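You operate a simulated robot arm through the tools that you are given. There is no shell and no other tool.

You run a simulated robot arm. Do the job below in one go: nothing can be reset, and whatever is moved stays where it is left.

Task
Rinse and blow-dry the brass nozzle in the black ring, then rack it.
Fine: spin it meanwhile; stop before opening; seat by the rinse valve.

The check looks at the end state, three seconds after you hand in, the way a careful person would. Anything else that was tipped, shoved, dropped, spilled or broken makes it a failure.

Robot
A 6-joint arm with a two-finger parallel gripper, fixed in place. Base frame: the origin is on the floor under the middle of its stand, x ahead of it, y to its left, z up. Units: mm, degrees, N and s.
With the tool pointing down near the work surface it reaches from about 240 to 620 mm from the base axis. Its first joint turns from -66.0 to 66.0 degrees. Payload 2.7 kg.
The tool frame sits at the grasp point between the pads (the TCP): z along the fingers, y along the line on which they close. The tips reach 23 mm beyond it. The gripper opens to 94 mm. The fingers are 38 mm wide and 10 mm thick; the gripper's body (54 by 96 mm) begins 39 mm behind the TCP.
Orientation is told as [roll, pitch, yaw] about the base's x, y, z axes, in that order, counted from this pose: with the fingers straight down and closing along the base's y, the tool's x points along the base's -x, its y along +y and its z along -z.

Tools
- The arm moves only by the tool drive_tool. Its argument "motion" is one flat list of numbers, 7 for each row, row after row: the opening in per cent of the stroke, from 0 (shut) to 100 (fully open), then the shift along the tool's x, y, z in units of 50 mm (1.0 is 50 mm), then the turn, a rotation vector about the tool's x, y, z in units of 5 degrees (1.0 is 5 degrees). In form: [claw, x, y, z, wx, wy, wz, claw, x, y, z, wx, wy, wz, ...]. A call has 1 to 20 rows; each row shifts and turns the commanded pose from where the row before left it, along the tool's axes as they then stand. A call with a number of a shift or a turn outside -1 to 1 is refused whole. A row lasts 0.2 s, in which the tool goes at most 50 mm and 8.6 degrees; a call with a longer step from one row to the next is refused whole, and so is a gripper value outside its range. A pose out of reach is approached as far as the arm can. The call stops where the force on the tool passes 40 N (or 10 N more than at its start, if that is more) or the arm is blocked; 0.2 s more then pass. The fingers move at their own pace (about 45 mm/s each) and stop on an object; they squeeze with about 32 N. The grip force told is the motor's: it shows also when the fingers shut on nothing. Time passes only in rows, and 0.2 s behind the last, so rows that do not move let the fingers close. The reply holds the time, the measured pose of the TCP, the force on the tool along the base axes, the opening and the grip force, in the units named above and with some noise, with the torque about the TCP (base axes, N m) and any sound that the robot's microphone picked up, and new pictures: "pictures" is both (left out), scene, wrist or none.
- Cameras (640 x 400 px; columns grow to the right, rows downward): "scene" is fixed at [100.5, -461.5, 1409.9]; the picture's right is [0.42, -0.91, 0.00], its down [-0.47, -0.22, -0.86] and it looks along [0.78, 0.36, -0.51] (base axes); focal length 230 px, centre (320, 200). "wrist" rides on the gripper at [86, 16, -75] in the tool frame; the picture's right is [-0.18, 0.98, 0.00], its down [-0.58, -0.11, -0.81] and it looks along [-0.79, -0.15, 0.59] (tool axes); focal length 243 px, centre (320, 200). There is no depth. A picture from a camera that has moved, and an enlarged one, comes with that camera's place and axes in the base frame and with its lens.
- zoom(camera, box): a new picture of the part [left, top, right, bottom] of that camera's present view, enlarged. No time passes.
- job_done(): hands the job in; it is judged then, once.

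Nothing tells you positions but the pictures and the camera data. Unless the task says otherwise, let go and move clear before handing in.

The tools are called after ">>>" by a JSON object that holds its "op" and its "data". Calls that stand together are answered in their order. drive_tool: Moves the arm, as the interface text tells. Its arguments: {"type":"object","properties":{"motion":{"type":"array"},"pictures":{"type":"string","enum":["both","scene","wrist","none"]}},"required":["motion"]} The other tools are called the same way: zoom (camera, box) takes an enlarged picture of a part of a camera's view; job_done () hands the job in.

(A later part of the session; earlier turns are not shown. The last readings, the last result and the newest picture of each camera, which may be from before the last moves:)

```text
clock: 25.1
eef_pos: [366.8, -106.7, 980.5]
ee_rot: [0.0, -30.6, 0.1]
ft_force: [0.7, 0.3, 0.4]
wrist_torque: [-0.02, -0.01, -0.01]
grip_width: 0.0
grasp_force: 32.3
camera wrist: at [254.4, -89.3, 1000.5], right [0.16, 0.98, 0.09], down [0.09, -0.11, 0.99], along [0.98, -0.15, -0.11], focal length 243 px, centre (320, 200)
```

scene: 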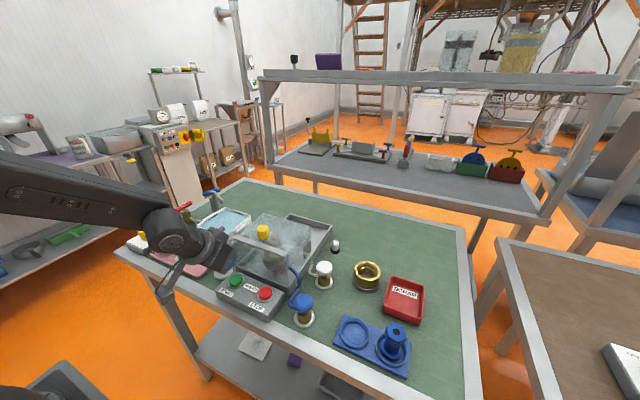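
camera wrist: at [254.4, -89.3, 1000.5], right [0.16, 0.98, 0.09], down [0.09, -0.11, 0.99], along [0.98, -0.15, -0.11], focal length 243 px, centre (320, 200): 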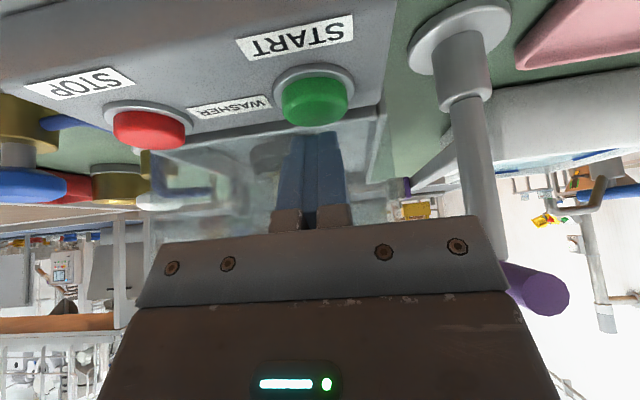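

>>> {"op": "zoom", "data": {"camera": "wrist", "box": [240, 50, 400, 150]}}

>>> {"op": "drive_tool", "data": {"motion": [0, 0.02, 0, 0.034, 0, 0, 0, 0, 0.02, 0, 0.034, 0, 0, 0, 0, 0.02, 0, 0.034, 0, 0, 0], "pictures": "wrist"}}

```text
4.00 times, centred on (320, 100) of wrist
camera zoom: at [254.4, -89.3, 1000.5], right [0.16, 0.98, 0.09], down [0.09, -0.11, 0.99], along [0.98, -0.15, -0.11], focal length 970 px, centre (320, 600)
```

zoom: 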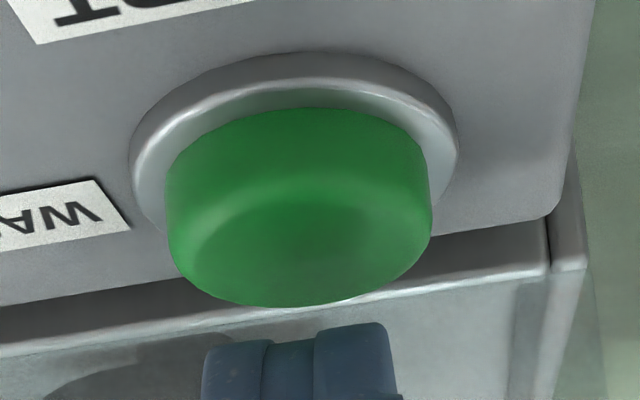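

```text
clock: 25.9
eef_pos: [367.0, -106.1, 973.9]
ee_rot: [-0.1, -30.7, 0.1]
ft_force: [-0.7, -1.2, 1.5]
wrist_torque: [-0.02, -0.01, 0.03]
grip_width: 0.0
grasp_force: 32.2
heard: click
camera wrist: at [254.2, -89.0, 994.3], right [0.16, 0.98, 0.09], down [0.09, -0.11, 0.99], along [0.98, -0.15, -0.1], focal length 243 px, centre (320, 200)
```

wrist: 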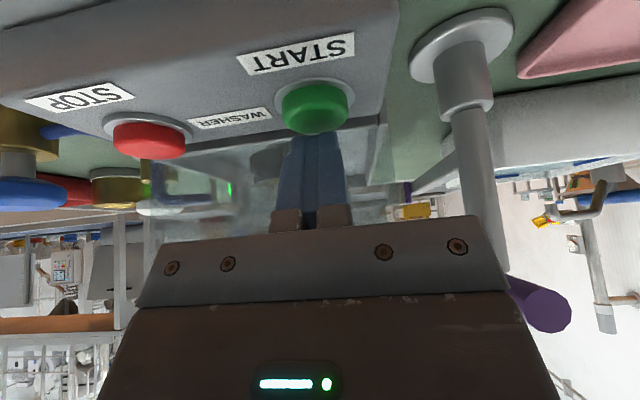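

START clicked and a green glow appeared, probably the lamp by the washer. I'll lift off, straighten the tool, and move over the blue valve.

>>> {"op": "drive_tool", "data": {"motion": [0, -0.5, 0, -0.85, 0, 0, 0, 0, -0.5, 0, -0.85, 0, 0, 0, 0, 0, -0.6, 0, 0, 1, 0, 0, 0, -0.6, 0, 0, 1, 0, 0, 0, -0.6, 0, 0, 1, 0, 0, 0, -0.6, 0, 0, 1, 0, 0, 0, -0.6, 0, 0, 1, 0, 0, 0, -0.6, 0, 0, 1, 0, 0, -0.1, -0.18, 0, 0, 0.12, 0], "pictures": "both"}}

```text
clock: 27.9
eef_pos: [371.4, -295.4, 1074.2]
ee_rot: [-0.1, 0.0, 0.1]
ft_force: [0.3, 0.0, -0.4]
wrist_torque: [0.0, 0.03, 0.03]
grip_width: 0.1
grasp_force: 32.4
camera wrist: at [285.2, -278.3, 1148.6], right [0.18, 0.98, 0.0], down [0.58, -0.11, 0.81], along [0.79, -0.15, -0.59], focal length 243 px, centre (320, 200)
```

scene: 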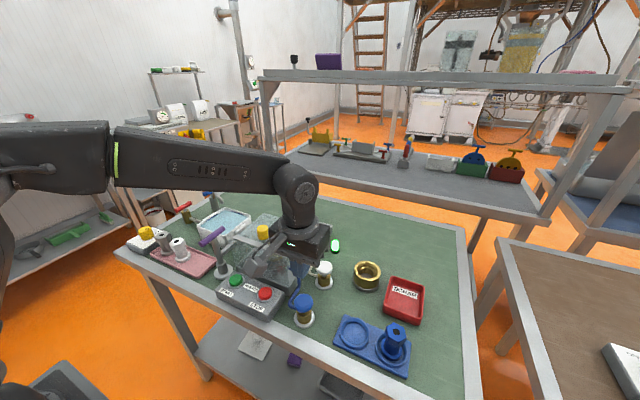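
wrist: 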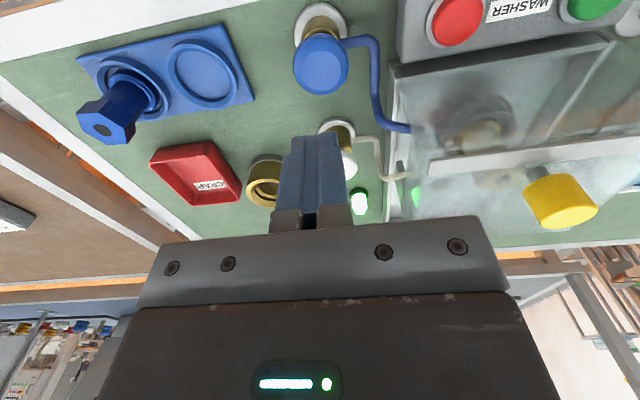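

The lamp is green, so the washer is running. The closed fingers are right above the blue knob, and I'll press it gently.

>>> {"op": "drive_tool", "data": {"motion": [0, -0.03, 0, 0.7, 0, 0, 0, 0, 0, 0, 0.7, 0, 0, 0, 0, 0, 0, 0.1, 0, 0, 0, 0, 0, 0, 0.05, 0, 0, 0, 0, 0, 0, 0.05, 0, 0, 0], "pictures": "wrist"}}

```text
clock: 29.1
eef_pos: [373.8, -293.7, 992.2]
ee_rot: [-0.1, -0.1, 0.1]
ft_force: [-1.0, -0.5, -0.6]
wrist_torque: [-0.01, -0.02, -0.01]
grip_width: 0.0
grasp_force: 32.1
camera wrist: at [286.9, -277.6, 1067.9], right [0.18, 0.98, 0.0], down [0.58, -0.11, 0.81], along [0.79, -0.15, -0.59], focal length 243 px, centre (320, 200)
```

wrist: 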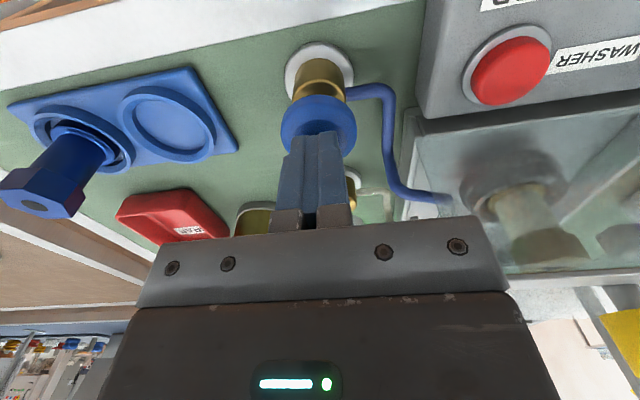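

>>> {"op": "drive_tool", "data": {"motion": [0, 0, 0, 0.05, 0, 0, 0, 0, 0, 0, 0.05, 0, 0, 0, 0, 0, 0, 0.05, 0, 0, 0, 0, 0, 0, 0.05, 0, 0, 0], "pictures": "wrist"}}

```text
clock: 30.1
eef_pos: [373.7, -294.8, 983.1]
ee_rot: [-0.1, 0.0, 0.1]
ft_force: [0.8, -0.1, 3.4]
wrist_torque: [0.03, 0.05, -0.03]
grip_width: 0.0
grasp_force: 32.0
camera wrist: at [286.6, -277.6, 1057.8], right [0.18, 0.98, 0.0], down [0.58, -0.11, 0.81], along [0.79, -0.15, -0.59], focal length 243 px, centre (320, 200)
```

wrist: 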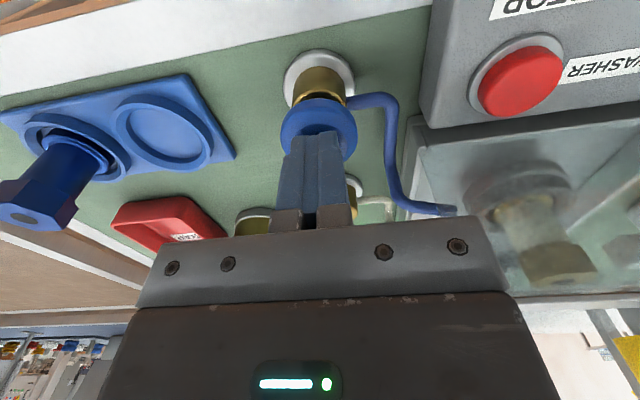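

Contact: 3.4 N at tip height 960. I'll press further in small steps.

>>> {"op": "drive_tool", "data": {"motion": [0, 0, 0, 0.04, 0, 0, 0, 0, 0, 0, 0.04, 0, 0, 0], "pictures": "wrist"}}

>>> {"op": "drive_tool", "data": {"motion": [0, 0, 0, 0.04, 0, 0, 0, 0, 0, 0, 0.04, 0, 0, 0], "pictures": "both"}}

```text
clock: 30.7
eef_pos: [372.6, -295.8, 977.3]
ee_rot: [-0.2, 0.0, 0.1]
ft_force: [-0.9, 1.8, 3.5]
wrist_torque: [0.04, 0.08, 0.0]
grip_width: 0.1
grasp_force: 32.2
heard: click
camera wrist: at [286.4, -278.0, 1053.7], right [0.18, 0.98, 0.0], down [0.58, -0.11, 0.81], along [0.79, -0.15, -0.59], focal length 243 px, centre (320, 200)
```

wrist: 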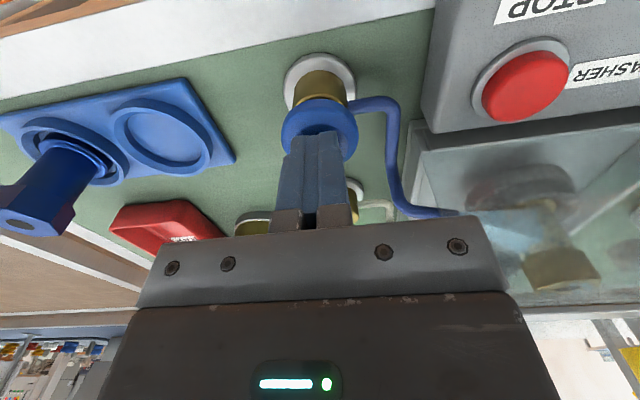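

```text
clock: 31.3
eef_pos: [373.0, -294.1, 975.6]
ee_rot: [0.0, 0.0, 0.1]
ft_force: [-4.8, -0.5, 10.7]
wrist_torque: [0.02, 0.13, 0.03]
grip_width: 0.2
grasp_force: 31.5
camera wrist: at [286.4, -277.9, 1050.2], right [0.18, 0.98, 0.0], down [0.58, -0.11, 0.81], along [0.79, -0.15, -0.59], focal length 243 px, centre (320, 200)
```

scene: 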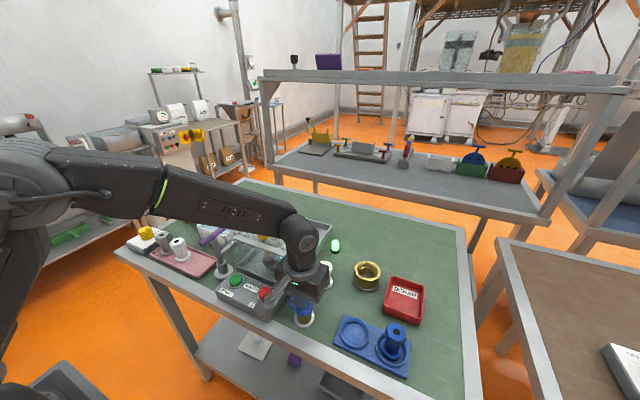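
wrist: 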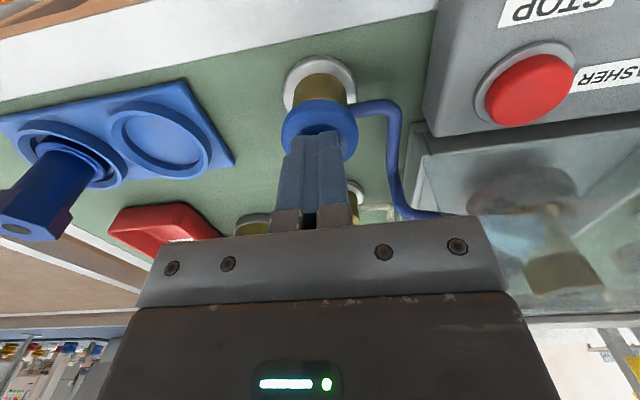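

Water is spraying from the blue hose end onto the spinning nozzle, so blue is the rinse valve. I'll hold it down while it spins.

>>> {"op": "zoom", "data": {"camera": "wrist", "box": [400, 140, 640, 320]}}

>>> {"op": "drive_tool", "data": {"motion": [0, 0, 0, 0, 0, 0, 0, 0, 0, 0, 0, 0, 0, 0, 0, 0, 0, 0, 0, 0, 0, 0, 0, 0, 0, 0, 0, 0, 0, 0, 0, 0, 0, 0, 0, 0, 0, 0, 0, 0, 0, 0, 0, 0, 0, 0, 0, 0, 0, 0, 0, 0, 0, 0, 0, 0, 0, 0, 0, 0, 0, 0, 0, 0, 0, 0, 0, 0, 0, 0, 0, 0, 0, 0, 0, 0, 0, 0, 0, 0, 0, 0, 0, 0, 0, 0, 0, 0, 0, 0, 0, 0, 0, 0, 0, 0, 0, 0, 0, 0, 0, 0, 0, 0, 0, 0, 0, 0, 0, 0, 0, 0, 0, 0, 0, 0, 0, 0, 0, 0, 0, 0, 0, 0, 0, 0, 0, 0, 0, 0, 0, 0, 0, 0, 0, 0, 0, 0, 0, 0], "pictures": "both"}}

```text
2.22 times, centred on (520, 230) of wrist
camera zoom: at [286.4, -277.9, 1050.2], right [0.18, 0.98, 0.0], down [0.58, -0.11, 0.81], along [0.79, -0.15, -0.59], focal length 539 px, centre (-124, 133)
```

zoom: 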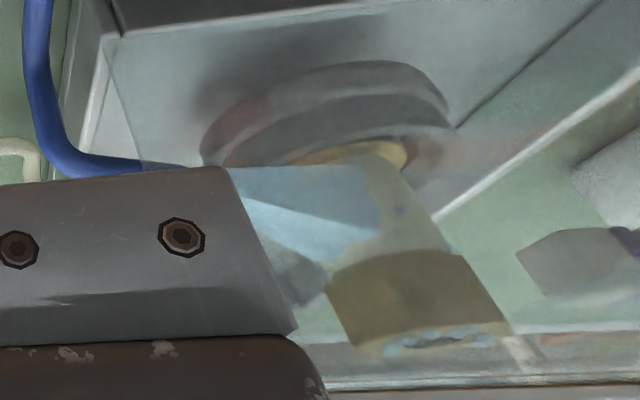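

```text
clock: 35.5
eef_pos: [372.7, -294.7, 975.2]
ee_rot: [-0.1, -0.2, 0.0]
ft_force: [-0.3, -3.6, 16.7]
wrist_torque: [-0.07, 0.11, 0.04]
grip_width: 0.1
grasp_force: 31.3
camera wrist: at [286.8, -277.7, 1049.8], right [0.18, 0.98, 0.0], down [0.58, -0.11, 0.81], along [0.79, -0.15, -0.59], focal length 243 px, centre (320, 200)
```

scene: 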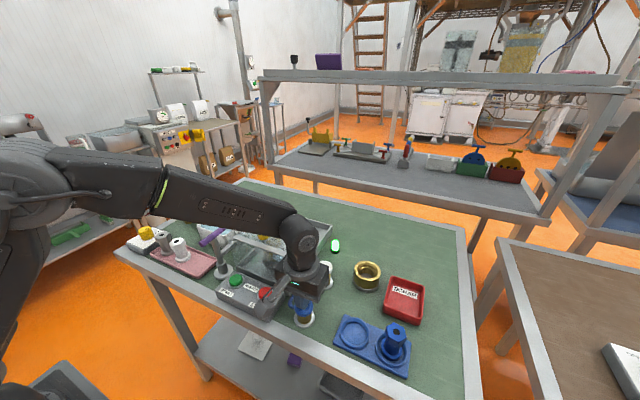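
wrist: 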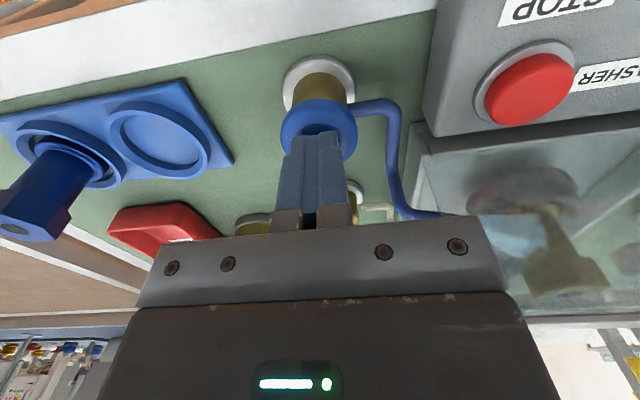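

>>> {"op": "zoom", "data": {"camera": "wrist", "box": [400, 140, 640, 320]}}

>>> {"op": "drive_tool", "data": {"motion": [0, 0, 0, 0, 0, 0, 0], "pictures": "none"}}

>>> {"op": "zoom", "data": {"camera": "wrist", "box": [400, 140, 640, 320]}}

>>> {"op": "zoom", "data": {"camera": "scene", "box": [220, 200, 350, 330]}}

```text
2.22 times, centred on (520, 230) of wrist
camera zoom: at [286.8, -277.7, 1049.8], right [0.18, 0.98, 0.0], down [0.58, -0.11, 0.81], along [0.79, -0.15, -0.59], focal length 539 px, centre (-124, 133)
```

zoom: 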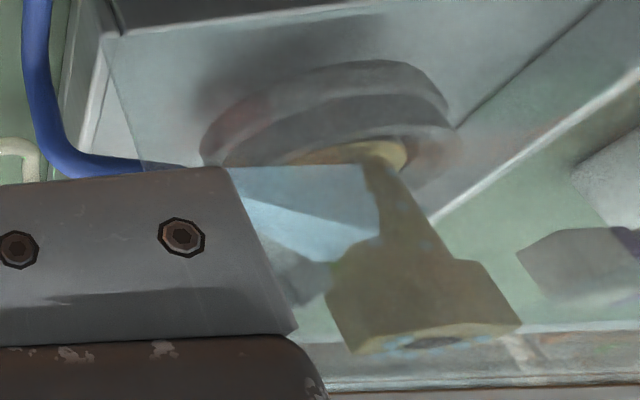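

```text
clock: 35.9
eef_pos: [374.0, -294.5, 974.2]
ee_rot: [-0.1, -0.1, 0.0]
ft_force: [0.1, -3.8, 17.3]
wrist_torque: [-0.07, 0.11, 0.05]
grip_width: 0.0
grasp_force: 31.9
```

```text
2.22 times, centred on (520, 230) of wrist
camera zoom: at [286.8, -277.7, 1049.8], right [0.18, 0.98, 0.0], down [0.58, -0.11, 0.81], along [0.79, -0.15, -0.59], focal length 539 px, centre (-124, 133)
```

zoom: 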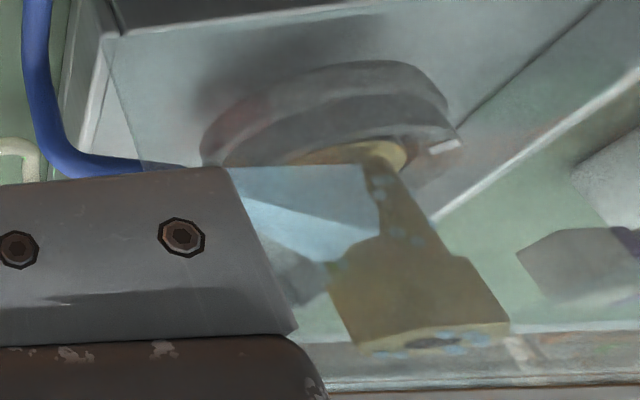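

```text
3.08 times, centred on (285, 265) of scene
camera zoom: at [100.3, -461.4, 1409.9], right [0.42, -0.91, 0.0], down [-0.47, -0.22, -0.86], along [0.78, 0.36, -0.51], focal length 709 px, centre (428, 0)
```

zoom: 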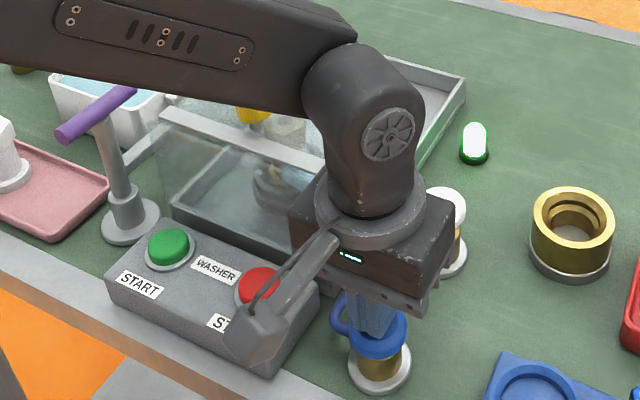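

The ring's white mark is moving, so it's spinning, and the grime is coming off to show brass. I'll rinse a few more seconds, then release and check that the flow stops.

>>> {"op": "drive_tool", "data": {"motion": [0, 0, 0, 0, 0, 0, 0, 0, 0, 0, 0, 0, 0, 0, 0, 0, 0, 0, 0, 0, 0, 0, 0, 0, 0, 0, 0, 0, 0, 0, 0, 0, 0, 0, 0, 0, 0, 0, 0, 0, 0, 0, 0, 0, 0, 0, 0, 0, 0, 0, 0, 0, 0, 0, 0, 0, 0, 0, 0, 0, 0, 0, 0, 0, 0, 0, 0, 0, 0, 0, 0, 0, 0, 0, 0, 0, 0, 0, 0, 0, 0, 0, 0, 0, 0, 0, 0, 0, 0, 0, 0, 0, 0, 0, 0, 0, 0, 0, 0, 0, 0, 0, 0, 0, 0, 0, 0, 0, 0, 0, 0, 0, 0, 0, 0, 0, 0, 0, 0, 0, 0, 0, 0, 0, 0, 0, 0, 0, 0, 0, 0, 0, 0, 0, 0, 0, 0, 0, 0, 0], "pictures": "none"}}

>>> {"op": "zoom", "data": {"camera": "wrist", "box": [400, 140, 640, 320]}}

>>> {"op": "drive_tool", "data": {"motion": [0, 0, 0, -0.2, 0, 0, 0, 0, 0, 0, -0.3, 0, 0, 0, 0, 0, 0, 0, 0, 0, 0, 0, 0, 0, 0, 0, 0, 0], "pictures": "both"}}

```text
clock: 40.1
eef_pos: [373.5, -295.5, 975.1]
ee_rot: [0.0, 0.0, 0.1]
ft_force: [2.3, -1.7, 18.7]
wrist_torque: [-0.01, 0.07, 0.0]
grip_width: 0.0
grasp_force: 32.2
```

```text
2.22 times, centred on (520, 230) of wrist
camera zoom: at [286.8, -277.7, 1049.8], right [0.18, 0.98, 0.0], down [0.58, -0.11, 0.81], along [0.79, -0.15, -0.59], focal length 539 px, centre (-124, 133)
```

zoom: 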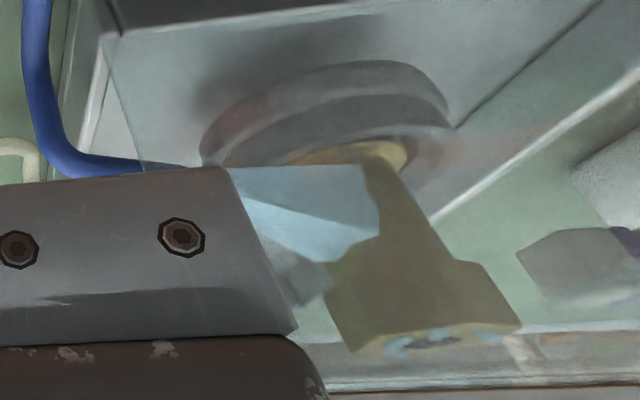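

```text
clock: 41.1
eef_pos: [372.8, -293.8, 998.6]
ee_rot: [-0.1, 0.0, 0.1]
ft_force: [-0.1, 0.5, 0.7]
wrist_torque: [-0.03, -0.01, 0.01]
grip_width: 0.2
grasp_force: 32.3
camera wrist: at [287.1, -277.9, 1074.3], right [0.18, 0.98, 0.0], down [0.58, -0.11, 0.81], along [0.79, -0.15, -0.59], focal length 243 px, centre (320, 200)
```

scene: 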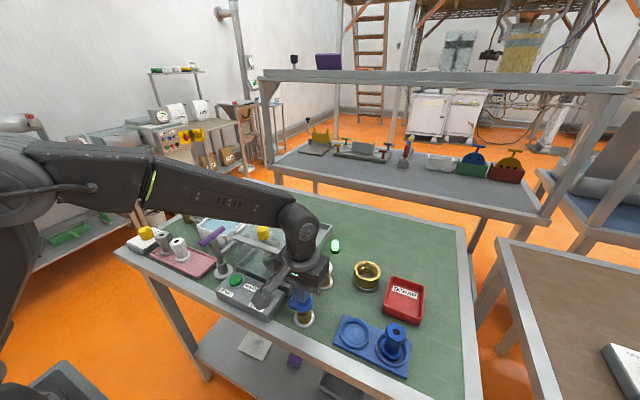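
wrist: 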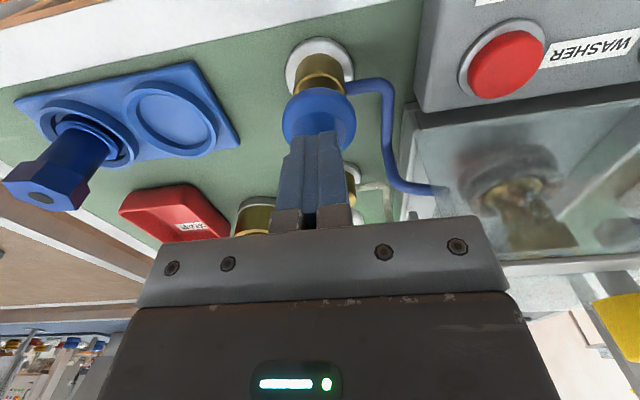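

>>> {"op": "zoom", "data": {"camera": "wrist", "box": [400, 100, 640, 280]}}

>>> {"op": "zoom", "data": {"camera": "wrist", "box": [260, 20, 400, 230]}}

```text
2.22 times, centred on (520, 190) of wrist
camera zoom: at [287.1, -277.9, 1074.3], right [0.18, 0.98, 0.0], down [0.58, -0.11, 0.81], along [0.79, -0.15, -0.59], focal length 539 px, centre (-124, 222)
```

zoom: 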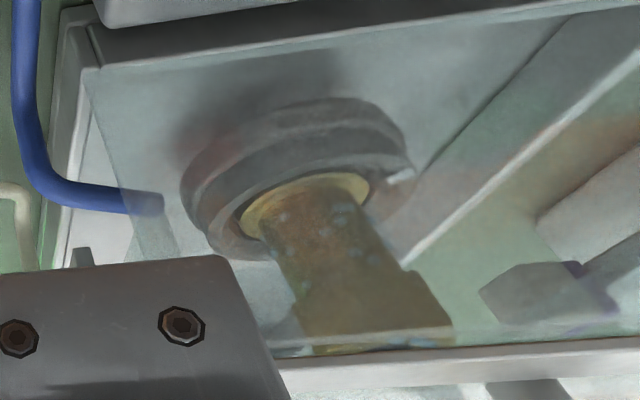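

```text
1.90 times, centred on (330, 125) of wrist
camera zoom: at [287.1, -277.9, 1074.3], right [0.18, 0.98, 0.0], down [0.58, -0.11, 0.81], along [0.79, -0.15, -0.59], focal length 462 px, centre (301, 343)
```

zoom: 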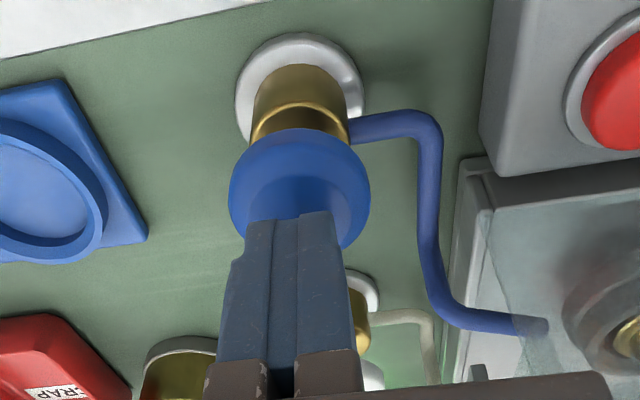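

The water stops when the knob is released, and the nozzle is now wet with droplets. For the white valve I'll yaw the gripper 90° so its body clears the hood's side.

>>> {"op": "drive_tool", "data": {"motion": [0, 0, 0, -0.8, 0, 0, 0, 0, 0, 0, -0.75, 0, 0, 0, 0, -0.78, 0, 0, 0, 0, 0, 0, -0.78, 0, 0, 0, 0, 0, 0, -0.78, 0, 0, 0, 0, 0, 0, 0, 0, 0, 0, 0, -1, 0, 0, 0, 0, 0, 0, -1, 0, 0, 0, 0, 0, 0, -1, 0, 0, 0, 0, 0, 0, -1, 0, 0, 0, 0, 0, 0, -1, 0, 0, 0, 0, 0, 0, -1, 0, 0, 0, 0, 0, 0, -1, 0, 0, 0, 0, 0, 0, -1, 0, 0, 0, 0, 0, 0, -1, 0, 0, 0, 0, 0, 0, -1, 0, 0, 0, 0, 0, 0, -1, 0, 0, 0, 0, 0, 0, -1, 0, 0, 0, 0, 0, 0, -1, 0, 0, 0, 0, 0, 0, -1, 0, 0, 0, 0, 0, 0, -1], "pictures": "none"}}

>>> {"op": "drive_tool", "data": {"motion": [0, 0, 0, 0, 0, 0, -1, 0, 0, 0, 0, 0, 0, -1, 0, 0, 0, 0, 0, 0, -1], "pictures": "both"}}

```text
clock: 45.3
eef_pos: [490.3, -294.3, 1076.9]
ee_rot: [-0.1, 0.1, 75.1]
ft_force: [0.5, 0.2, 0.2]
wrist_torque: [-0.01, 0.01, 0.01]
grip_width: 0.2
grasp_force: 32.2
```

```text
clock: 46.1
eef_pos: [489.3, -294.8, 1078.0]
ee_rot: [0.0, 0.1, 90.2]
ft_force: [0.1, 0.5, -0.1]
wrist_torque: [-0.03, -0.01, 0.02]
grip_width: 0.0
grasp_force: 32.0
camera wrist: at [474.0, -380.3, 1153.1], right [-0.98, 0.18, 0.0], down [0.11, 0.58, 0.81], along [0.15, 0.79, -0.59], focal length 243 px, centre (320, 200)
```

scene: 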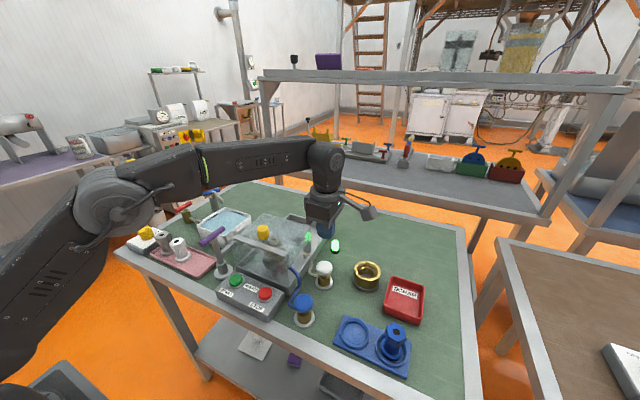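
wrist: 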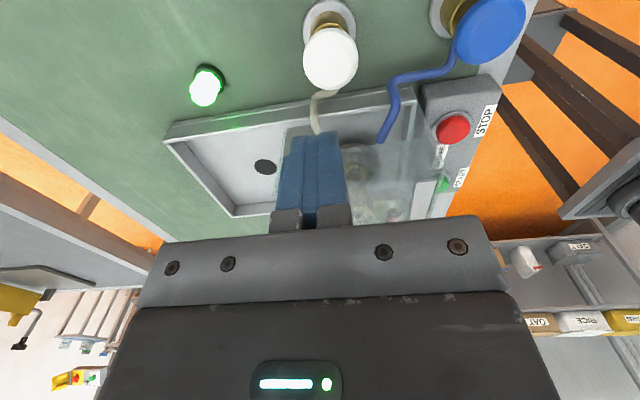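

>>> {"op": "drive_tool", "data": {"motion": [0, 0, 0.11, 0.7, 0, 0, 0, 0, 0, 0, 0.7, 0, 0, 0, 0, 0, 0, 0.2, 0, 0, 0, 0, 0, 0, 0.1, 0, 0, 0, 0, 0, 0, 0.05, 0, 0, 0, 0, 0, 0, 0.05, 0, 0, 0], "pictures": "wrist"}}

```text
clock: 47.5
eef_pos: [484.0, -294.2, 986.7]
ee_rot: [-0.1, 0.1, 90.1]
ft_force: [-0.2, 0.4, 1.1]
wrist_torque: [0.02, 0.02, 0.01]
grip_width: 0.0
grasp_force: 32.0
camera wrist: at [467.9, -380.0, 1063.0], right [-0.98, 0.18, 0.0], down [0.11, 0.58, 0.81], along [0.15, 0.79, -0.59], focal length 243 px, centre (320, 200)
```

wrist: 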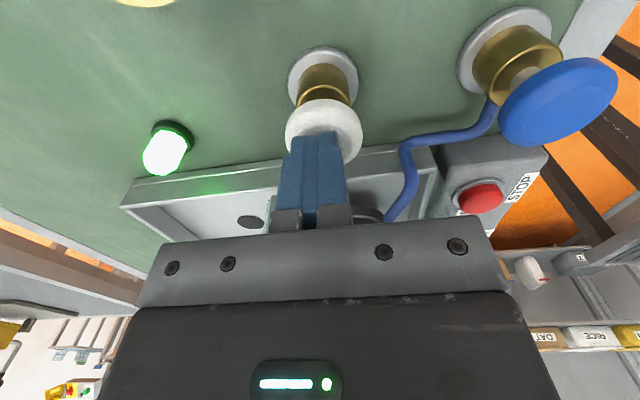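

>>> {"op": "drive_tool", "data": {"motion": [0, 0, 0, 0.05, 0, 0, 0, 0, 0, 0, 0.05, 0, 0, 0, 0, 0, 0, 0.04, 0, 0, 0, 0, 0, 0, 0.04, 0, 0, 0], "pictures": "wrist"}}

```text
clock: 48.5
eef_pos: [485.2, -294.8, 979.8]
ee_rot: [0.0, 0.0, 90.2]
ft_force: [-1.1, -0.9, 3.4]
wrist_torque: [0.07, 0.02, 0.05]
grip_width: 0.0
grasp_force: 32.1
heard: click
camera wrist: at [468.5, -380.3, 1054.4], right [-0.98, 0.18, 0.0], down [0.11, 0.58, 0.81], along [0.15, 0.79, -0.59], focal length 243 px, centre (320, 200)
```

wrist: 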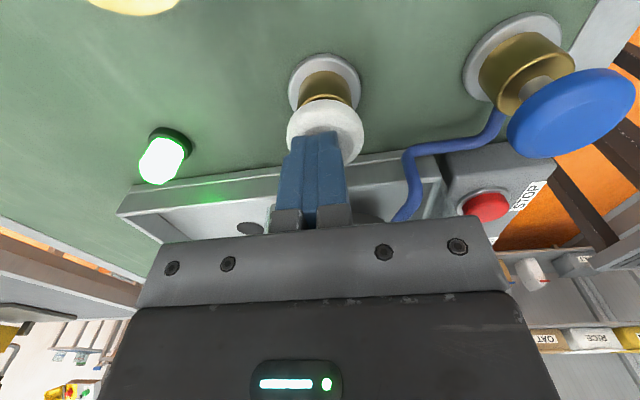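

The white valve clicked. I'll press a touch deeper and hold it while the nozzle dries, checking the spray region.

>>> {"op": "drive_tool", "data": {"motion": [0, 0, 0, 0.04, 0, 0, 0, 0, 0, 0, 0, 0, 0, 0, 0, 0, 0, 0, 0, 0, 0, 0, 0, 0, 0, 0, 0, 0, 0, 0, 0, 0, 0, 0, 0, 0, 0, 0, 0, 0, 0, 0, 0, 0, 0, 0, 0, 0, 0, 0, 0, 0, 0, 0, 0, 0, 0, 0, 0, 0, 0, 0, 0, 0, 0, 0, 0, 0, 0, 0, 0, 0, 0, 0, 0, 0, 0, 0, 0, 0, 0, 0, 0, 0, 0, 0, 0, 0, 0, 0, 0, 0, 0, 0, 0, 0, 0, 0, 0, 0, 0, 0, 0, 0, 0, 0, 0, 0, 0, 0, 0, 0, 0, 0, 0, 0, 0, 0, 0, 0, 0, 0, 0, 0, 0, 0, 0, 0, 0, 0, 0, 0, 0, 0, 0, 0, 0, 0, 0, 0], "pictures": "scene"}}

>>> {"op": "zoom", "data": {"camera": "scene", "box": [225, 200, 345, 300]}}

>>> {"op": "zoom", "data": {"camera": "wrist", "box": [300, 140, 460, 240]}}

```text
clock: 52.7
eef_pos: [485.0, -294.0, 977.3]
ee_rot: [0.0, 0.0, 90.1]
ft_force: [1.2, 0.0, 4.0]
wrist_torque: [0.1, -0.04, 0.01]
grip_width: 0.0
grasp_force: 32.0
```

scene: 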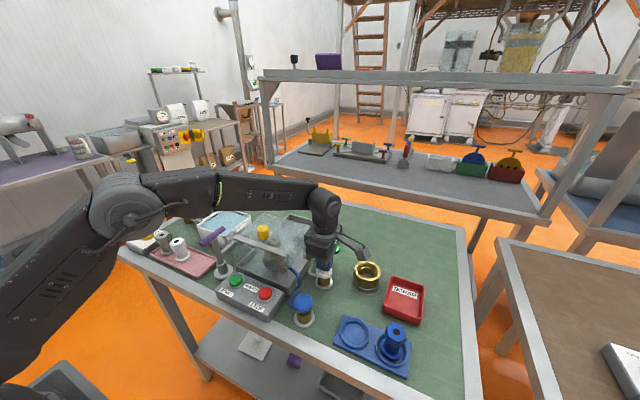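

```text
4.00 times, centred on (285, 250) of scene
camera zoom: at [100.5, -461.4, 1409.9], right [0.42, -0.91, 0.0], down [-0.47, -0.22, -0.86], along [0.78, 0.36, -0.51], focal length 922 px, centre (460, 0)
```

zoom: 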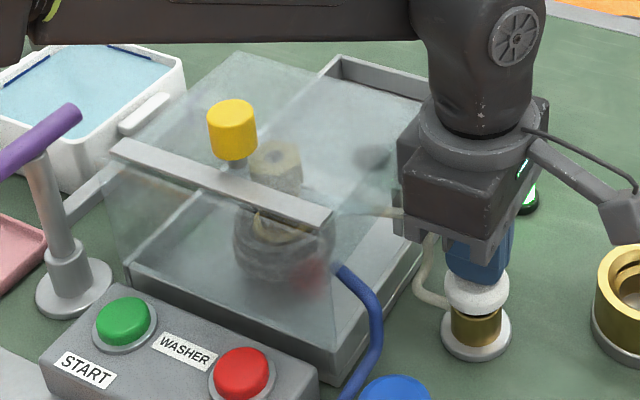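

```text
4.00 times, centred on (380, 190) of wrist
camera zoom: at [468.6, -379.9, 1052.6], right [-0.98, 0.18, 0.0], down [0.11, 0.58, 0.81], along [0.15, 0.79, -0.59], focal length 970 px, centre (80, 240)
```

zoom: 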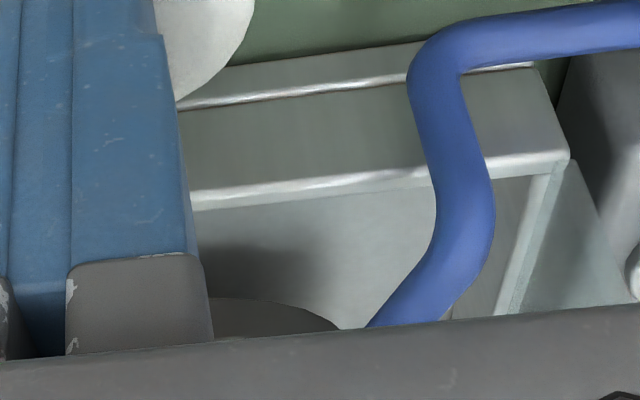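

>>> {"op": "drive_tool", "data": {"motion": [0, 0, 0, 0.04, 0, 0, 0, 0, 0, 0, 0, 0, 0, 0, 0, 0, 0, 0, 0, 0, 0, 0, 0, 0, 0, 0, 0, 0, 0, 0, 0, 0, 0, 0, 0, 0, 0, 0, 0, 0, 0, 0, 0, 0, 0, 0, 0, 0, 0, 0, 0, 0, 0, 0, 0, 0, 0, 0, 0, 0, 0, 0, 0, 0, 0, 0, 0, 0, 0, 0, 0, 0, 0, 0, 0, 0, 0, 0, 0, 0, 0, 0, 0, 0, 0, 0, 0, 0, 0, 0, 0, 0, 0, 0, 0, 0, 0, 0, 0, 0, 0, 0, 0, 0, 0, 0, 0, 0, 0, 0, 0, 0, 0, 0, 0, 0, 0, 0, 0, 0, 0, 0, 0, 0, 0, 0, 0, 0, 0, 0, 0, 0, 0, 0, 0, 0, 0, 0, 0, 0], "pictures": "none"}}

>>> {"op": "drive_tool", "data": {"motion": [0, 0, 0, 0, 0, 0, 0, 0, 0, 0, 0, 0, 0, 0, 0, 0, 0, 0, 0, 0, 0, 0, 0, 0, 0, 0, 0, 0, 0, 0, 0, 0, 0, 0, 0, 0, 0, 0, 0, 0, 0, 0, 0, 0, 0, 0, 0, 0, 0, 0, 0, 0, 0, 0, 0, 0, 0, 0, 0, 0, 0, 0, 0, 0, 0, 0, 0, 0, 0, 0, 0, 0, 0, 0, 0, 0, 0, 0, 0, 0, 0, 0, 0, 0, 0, 0, 0, 0, 0, 0, 0, 0, 0, 0, 0, 0, 0, 0, 0, 0, 0, 0, 0, 0, 0, 0, 0, 0, 0, 0, 0, 0, 0, 0, 0, 0, 0, 0, 0, 0, 0, 0, 0, 0, 0, 0, 0, 0, 0, 0, 0, 0, 0, 0, 0, 0, 0, 0, 0, 0], "pictures": "none"}}

>>> {"op": "zoom", "data": {"camera": "scene", "box": [255, 210, 325, 280]}}

```text
clock: 56.9
eef_pos: [485.8, -295.1, 974.4]
ee_rot: [-0.1, 0.1, 90.2]
ft_force: [2.4, -0.5, 9.8]
wrist_torque: [0.12, -0.03, -0.01]
grip_width: 0.0
grasp_force: 32.0
```

```text
clock: 61.1
eef_pos: [485.0, -294.2, 976.4]
ee_rot: [0.0, 0.1, 90.0]
ft_force: [1.1, 0.0, 10.7]
wrist_torque: [0.05, -0.02, 0.0]
grip_width: 0.0
grasp_force: 32.1
```

```text
5.71 times, centred on (290, 245) of scene
camera zoom: at [100.4, -461.4, 1409.9], right [0.42, -0.91, 0.0], down [-0.47, -0.22, -0.86], along [0.78, 0.36, -0.51], focal length 1317 px, centre (491, -57)
```

zoom: 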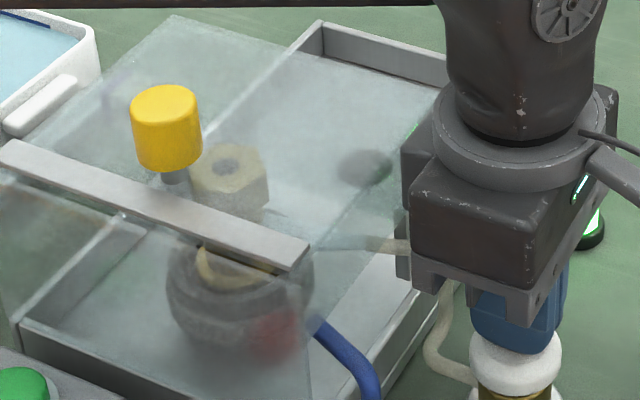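

Air is jetting from the white hose end onto the nozzle. I'll release the valve, swing back to yaw 0, and check whether any droplets remain before stopping.

>>> {"op": "drive_tool", "data": {"motion": [0, 0, 0, -0.4, 0, 0, 0, 0, 0, 0, -0.8, 0, 0, 0, 0, 0, 0, -0.8, 0, 0, 0, 0, 0, 0, 0, 0, 0, 1, 0, 0, 0, 0, 0, 0, 1, 0, 0, 0, 0, 0, 0, 1, 0, 0, 0, 0, 0, 0, 1, 0, 0, 0, 0, 0, 0, 1, 0, 0, 0, 0, 0, 0, 1, 0, 0, 0, 0, 0, 0, 1, 0, 0, 0, 0, 0, 0, 1, 0, 0, 0, 0, 0, 0, 1, 0, 0, 0, 0, 0, 0, 1, 0, 0, 0, 0, 0, 0, 1, 0, 0, 0, 0, 0, 0, 1, 0, 0, 0, 0, 0, 0, 1, 0, 0, 0, 0, 0, 0, 1, 0, 0, 0, 0, 0, 0, 1, 0, 0, 0, 0, 0, 0, 1], "pictures": "scene"}}

>>> {"op": "drive_tool", "data": {"motion": [0, 0, 0, 0, 0, 0, 1, 0, 0, 0, 0, 0, 0, 1, 0, 0.8, 0, 0, 0, 0, 0, 0, 0.8, 0, 0, 0, 0, 0, 0, 0.8, 0, 0, 0, 0, 0, 0, 0.5, 0, 0.7, 0, 0, 0], "pictures": "wrist"}}

```text
clock: 65.1
eef_pos: [483.7, -294.6, 1075.2]
ee_rot: [-0.1, 0.0, 10.1]
ft_force: [0.3, -0.2, 0.4]
wrist_torque: [0.01, 0.01, 0.01]
grip_width: 0.0
grasp_force: 31.9
```

scene: 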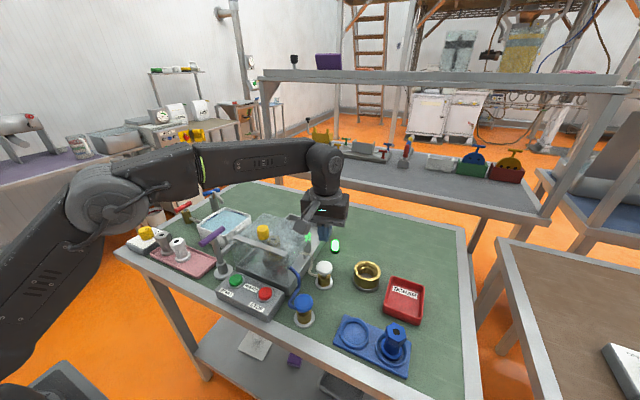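

```text
clock: 66.5
eef_pos: [338.7, -296.0, 1036.2]
ee_rot: [-0.1, 0.0, 0.1]
ft_force: [-0.8, -0.5, 0.9]
wrist_torque: [0.01, -0.01, -0.02]
grip_width: 0.0
grasp_force: 32.2
camera wrist: at [252.5, -279.2, 1112.6], right [0.18, 0.98, 0.0], down [0.58, -0.11, 0.81], along [0.79, -0.15, -0.59], focal length 243 px, centre (320, 200)
```

wrist: 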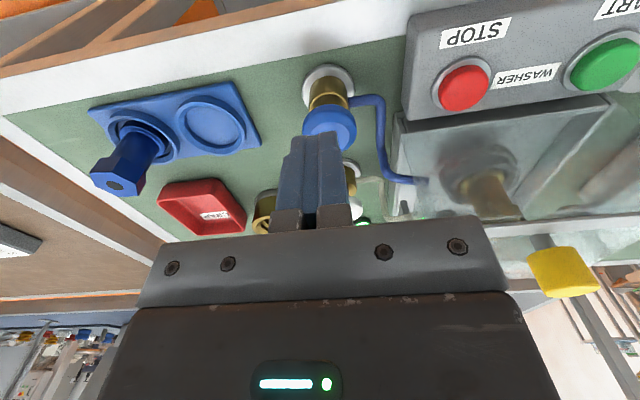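

>>> {"op": "zoom", "data": {"camera": "wrist", "box": [420, 130, 560, 235]}}

>>> {"op": "zoom", "data": {"camera": "wrist", "box": [280, 50, 420, 250]}}

>>> {"op": "zoom", "data": {"camera": "scene", "box": [255, 210, 345, 290]}}

```text
3.81 times, centred on (490, 182) of wrist
camera zoom: at [252.5, -279.2, 1112.6], right [0.18, 0.98, 0.0], down [0.58, -0.11, 0.81], along [0.79, -0.15, -0.59], focal length 924 px, centre (-328, 267)
```

zoom: 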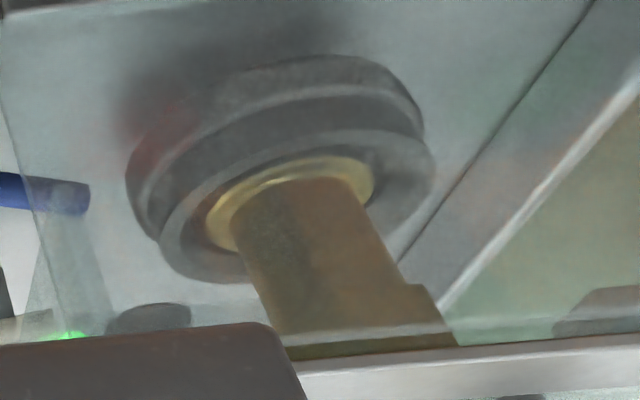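

```text
2.00 times, centred on (350, 150) of wrist
camera zoom: at [252.5, -279.2, 1112.6], right [0.18, 0.98, 0.0], down [0.58, -0.11, 0.81], along [0.79, -0.15, -0.59], focal length 485 px, centre (260, 300)
```

zoom: 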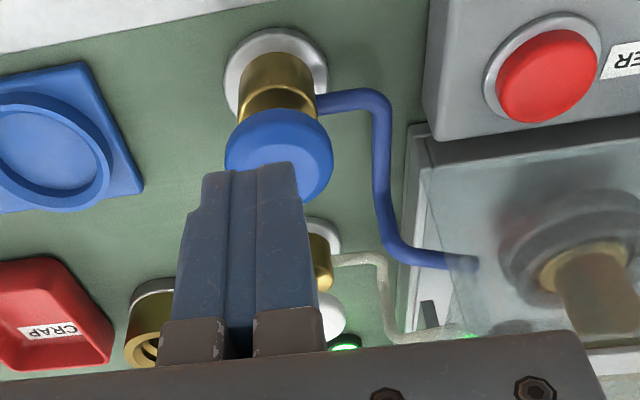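

```text
5.00 times, centred on (300, 250) of scene
camera zoom: at [100.5, -461.5, 1409.9], right [0.42, -0.91, 0.0], down [-0.47, -0.22, -0.86], along [0.78, 0.36, -0.51], focal length 1152 px, centre (420, -50)
```

zoom: 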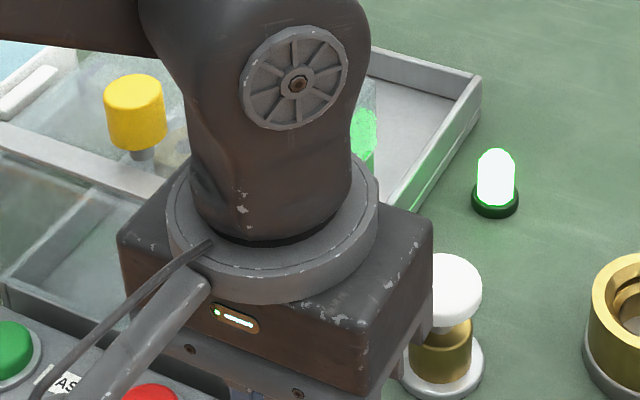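

No droplets are visible and the nozzle is clean brass, so it looks dry. Next I'll press STOP the same tilted way.

>>> {"op": "drive_tool", "data": {"motion": [0, 0, 0.33, 0, 0, -1, 0, 0, 0, 0.33, 0, 0, -1, 0, 0, 0, 0.33, 0, 0, -1, 0, 0, 0, 0.33, 0, 0, -1, 0, 0, 0, 0.33, 0, 0, -1, 0, 0, 0, 0.33, 0, 0, -1, 0, 0, 0.01, 0, 0.575, 0, 0, 0, 0, 0, 0, 0.575, 0, 0, 0, 0, 0, 0, 0, 0, 0, 0], "pictures": "wrist"}}

```text
clock: 68.5
eef_pos: [369.5, -196.1, 987.5]
ee_rot: [-0.1, -30.0, 0.1]
ft_force: [-0.3, -0.4, -0.1]
wrist_torque: [0.0, -0.01, -0.02]
grip_width: 0.0
grasp_force: 32.6
camera wrist: at [257.8, -179.7, 1010.2], right [0.16, 0.98, 0.09], down [0.1, -0.11, 0.99], along [0.98, -0.15, -0.11], focal length 243 px, centre (320, 200)
```

wrist: 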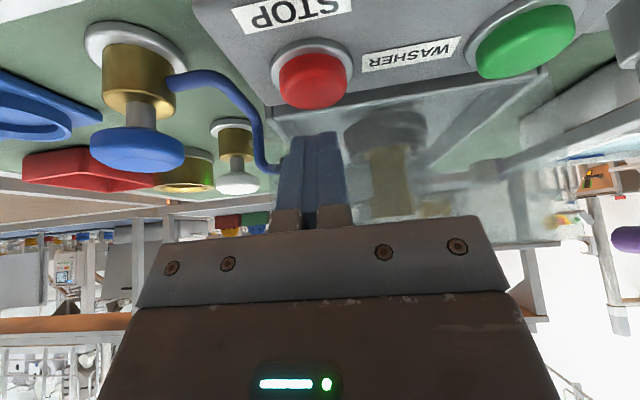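

>>> {"op": "drive_tool", "data": {"motion": [0, 0.031, 0, 0.034, 0, 0, 0, 0, 0.031, 0, 0.034, 0, 0, 0, 0, 0.031, 0, 0.034, 0, 0, 0, 0, 0.031, 0, 0.034, 0, 0, 0, 0, 0.031, 0, 0.034, 0, 0, 0, 0, 0.031, 0, 0.034, 0, 0, 0], "pictures": "wrist"}}

```text
clock: 69.9
eef_pos: [366.1, -195.5, 975.9]
ee_rot: [-0.1, -30.2, 0.1]
ft_force: [0.9, -0.2, 1.1]
wrist_torque: [0.0, 0.0, 0.01]
grip_width: 0.1
grasp_force: 31.6
camera wrist: at [252.8, -178.9, 996.8], right [0.16, 0.98, 0.09], down [0.1, -0.11, 0.99], along [0.98, -0.15, -0.11], focal length 243 px, centre (320, 200)
```

wrist: 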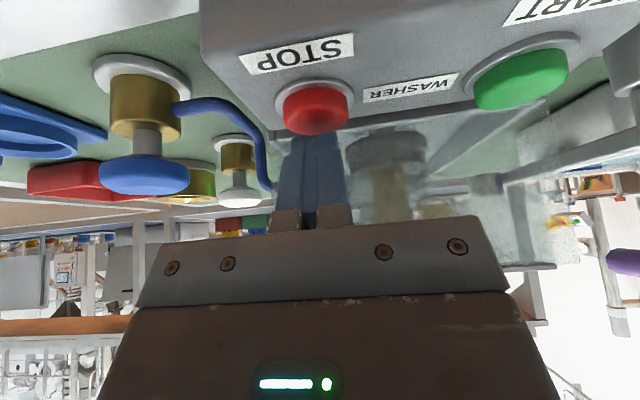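

>>> {"op": "drive_tool", "data": {"motion": [0, 0.02, 0, 0.034, 0, 0, 0, 0, 0.02, 0, 0.034, 0, 0, 0], "pictures": "both"}}

```text
clock: 70.5
eef_pos: [365.6, -195.9, 970.6]
ee_rot: [-0.2, -29.9, 0.1]
ft_force: [0.0, 1.0, 4.6]
wrist_torque: [-0.01, 0.06, 0.01]
grip_width: 0.0
grasp_force: 32.0
heard: click
camera wrist: at [252.9, -178.8, 992.8], right [0.16, 0.98, 0.09], down [0.1, -0.11, 0.99], along [0.98, -0.15, -0.12], focal length 243 px, centre (320, 200)
```

scene: 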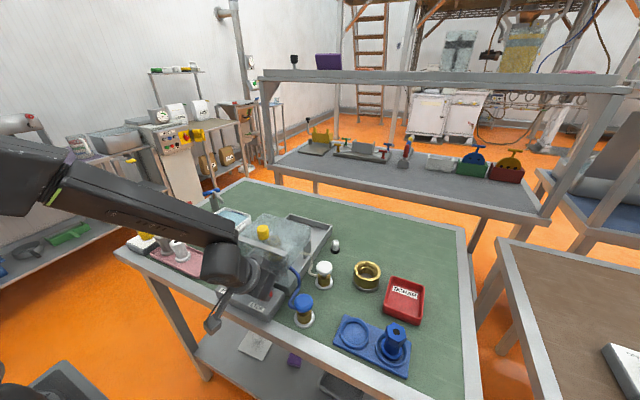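
wrist: 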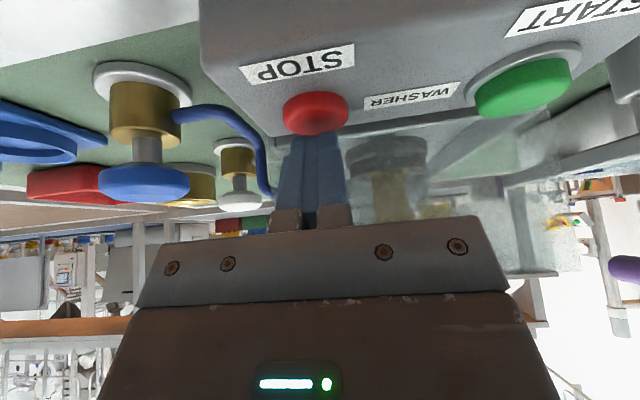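

STOP clicked and the lamp went dark. I'll lift off and watch whether the ring has come to rest.

>>> {"op": "drive_tool", "data": {"motion": [0, -0.5, 0, -0.866, 0, 0, 0, 0, 0.3, 0.8, -0.3, 0, 0, 0, 0, 0.3, 0, -0.4, 0, 0, 0], "pictures": "wrist"}}

>>> {"op": "zoom", "data": {"camera": "wrist", "box": [160, 40, 400, 220]}}

>>> {"op": "drive_tool", "data": {"motion": [0, 0, 0, 0, 0, 0, 0, 0, 0, 0, 0, 0, 0, 0], "pictures": "none"}}

>>> {"op": "zoom", "data": {"camera": "wrist", "box": [160, 40, 400, 220]}}

```text
clock: 71.3
eef_pos: [320.5, -155.6, 1037.8]
ee_rot: [-0.1, -30.0, 0.1]
ft_force: [-0.6, -0.7, 0.4]
wrist_torque: [-0.02, 0.03, 0.0]
grip_width: 0.0
grasp_force: 32.2
camera wrist: at [209.2, -138.2, 1059.2], right [0.16, 0.98, 0.09], down [0.1, -0.11, 0.99], along [0.98, -0.15, -0.12], focal length 243 px, centre (320, 200)
```

wrist: 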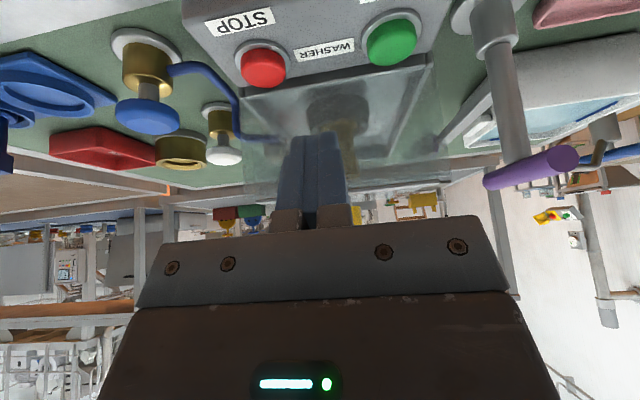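

```text
2.22 times, centred on (280, 130) of wrist
camera zoom: at [209.2, -138.2, 1059.2], right [0.16, 0.98, 0.09], down [0.1, -0.11, 0.99], along [0.98, -0.15, -0.12], focal length 539 px, centre (409, 356)
```

zoom: 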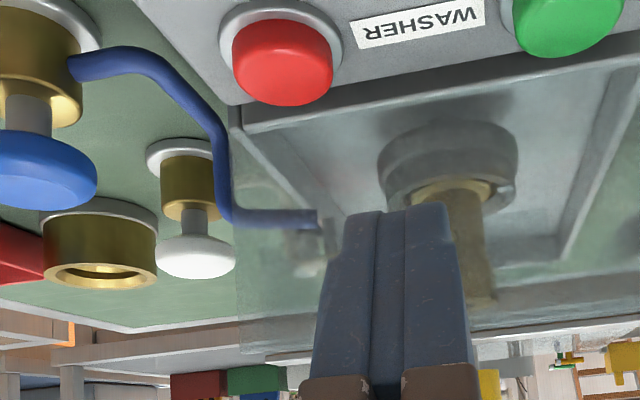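

```text
clock: 71.9
eef_pos: [321.5, -155.1, 1036.9]
ee_rot: [0.0, -30.1, 0.1]
ft_force: [0.1, 0.6, -0.6]
wrist_torque: [-0.01, 0.01, -0.03]
grip_width: 0.1
grasp_force: 32.2
```

```text
2.22 times, centred on (280, 130) of wrist
camera zoom: at [209.3, -138.4, 1059.2], right [0.16, 0.98, 0.09], down [0.1, -0.11, 0.99], along [0.98, -0.15, -0.11], focal length 539 px, centre (409, 356)
```

zoom: 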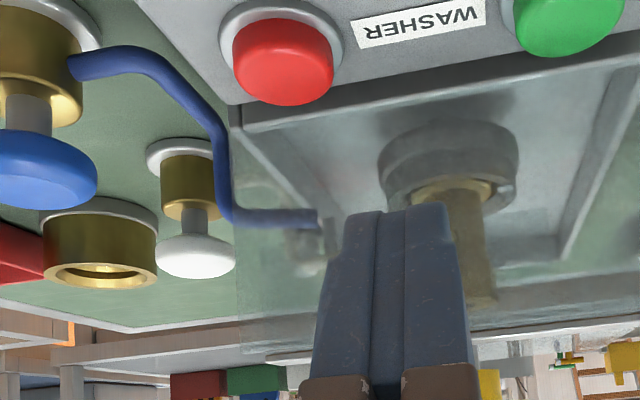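

The ring mark hasn't moved between the two looks, so it's at rest. I'll straighten the tool, open partly, and move above the yellow knob at about [441,-151,1053].

>>> {"op": "drive_tool", "data": {"motion": [0, -0.475, 0, -0.82, 0, 0, 0, 0, -0.475, 0, -0.82, 0, 0, 0, 60, 0, 0, 0, 0, 1, 0, 60, 0, 0, 0, 0, 1, 0, 60, 0, 0, 0, 0, 1, 0, 60, 0, 0, 0, 0, 1, 0, 60, 0, 0, 0, 0, 1, 0, 60, 0, 0, 0, 0, 1, 0, 60, -0.8, 0.04, 0, 0, 0, 0, 60, -0.8, 0.04, 0, 0, 0, 0, 60, -0.8, 0, 0, 0, 0, 0, 60, 0, 0, 0, 0, 0, 0], "pictures": "both"}}

```text
clock: 74.5
eef_pos: [441.2, -151.3, 1132.9]
ee_rot: [-0.2, 0.0, 0.1]
ft_force: [-0.5, -0.2, 0.2]
wrist_torque: [0.0, 0.01, 0.02]
grip_width: 56.3
grasp_force: 0.0
camera wrist: at [353.6, -134.1, 1207.4], right [0.18, 0.98, 0.0], down [0.58, -0.11, 0.81], along [0.79, -0.15, -0.59], focal length 243 px, centre (320, 200)
```

scene: 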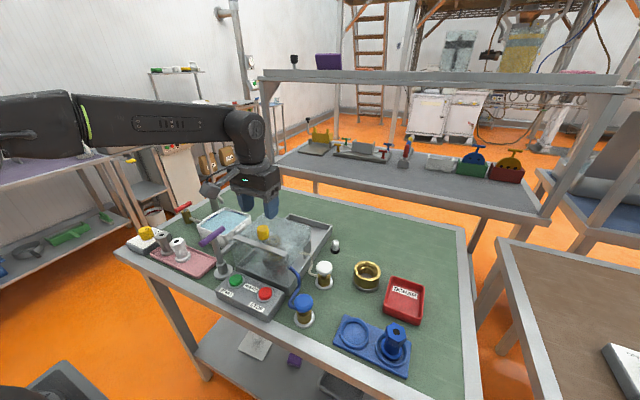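
wrist: 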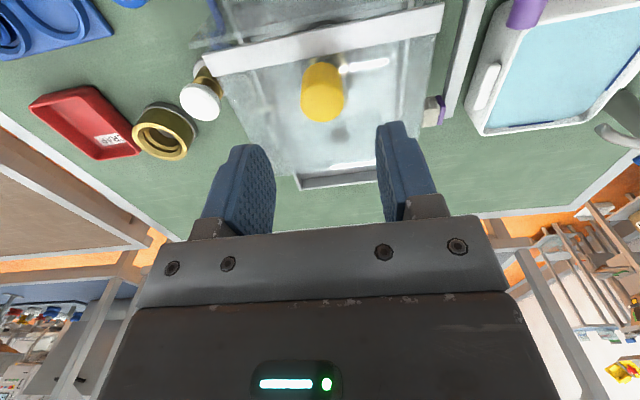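

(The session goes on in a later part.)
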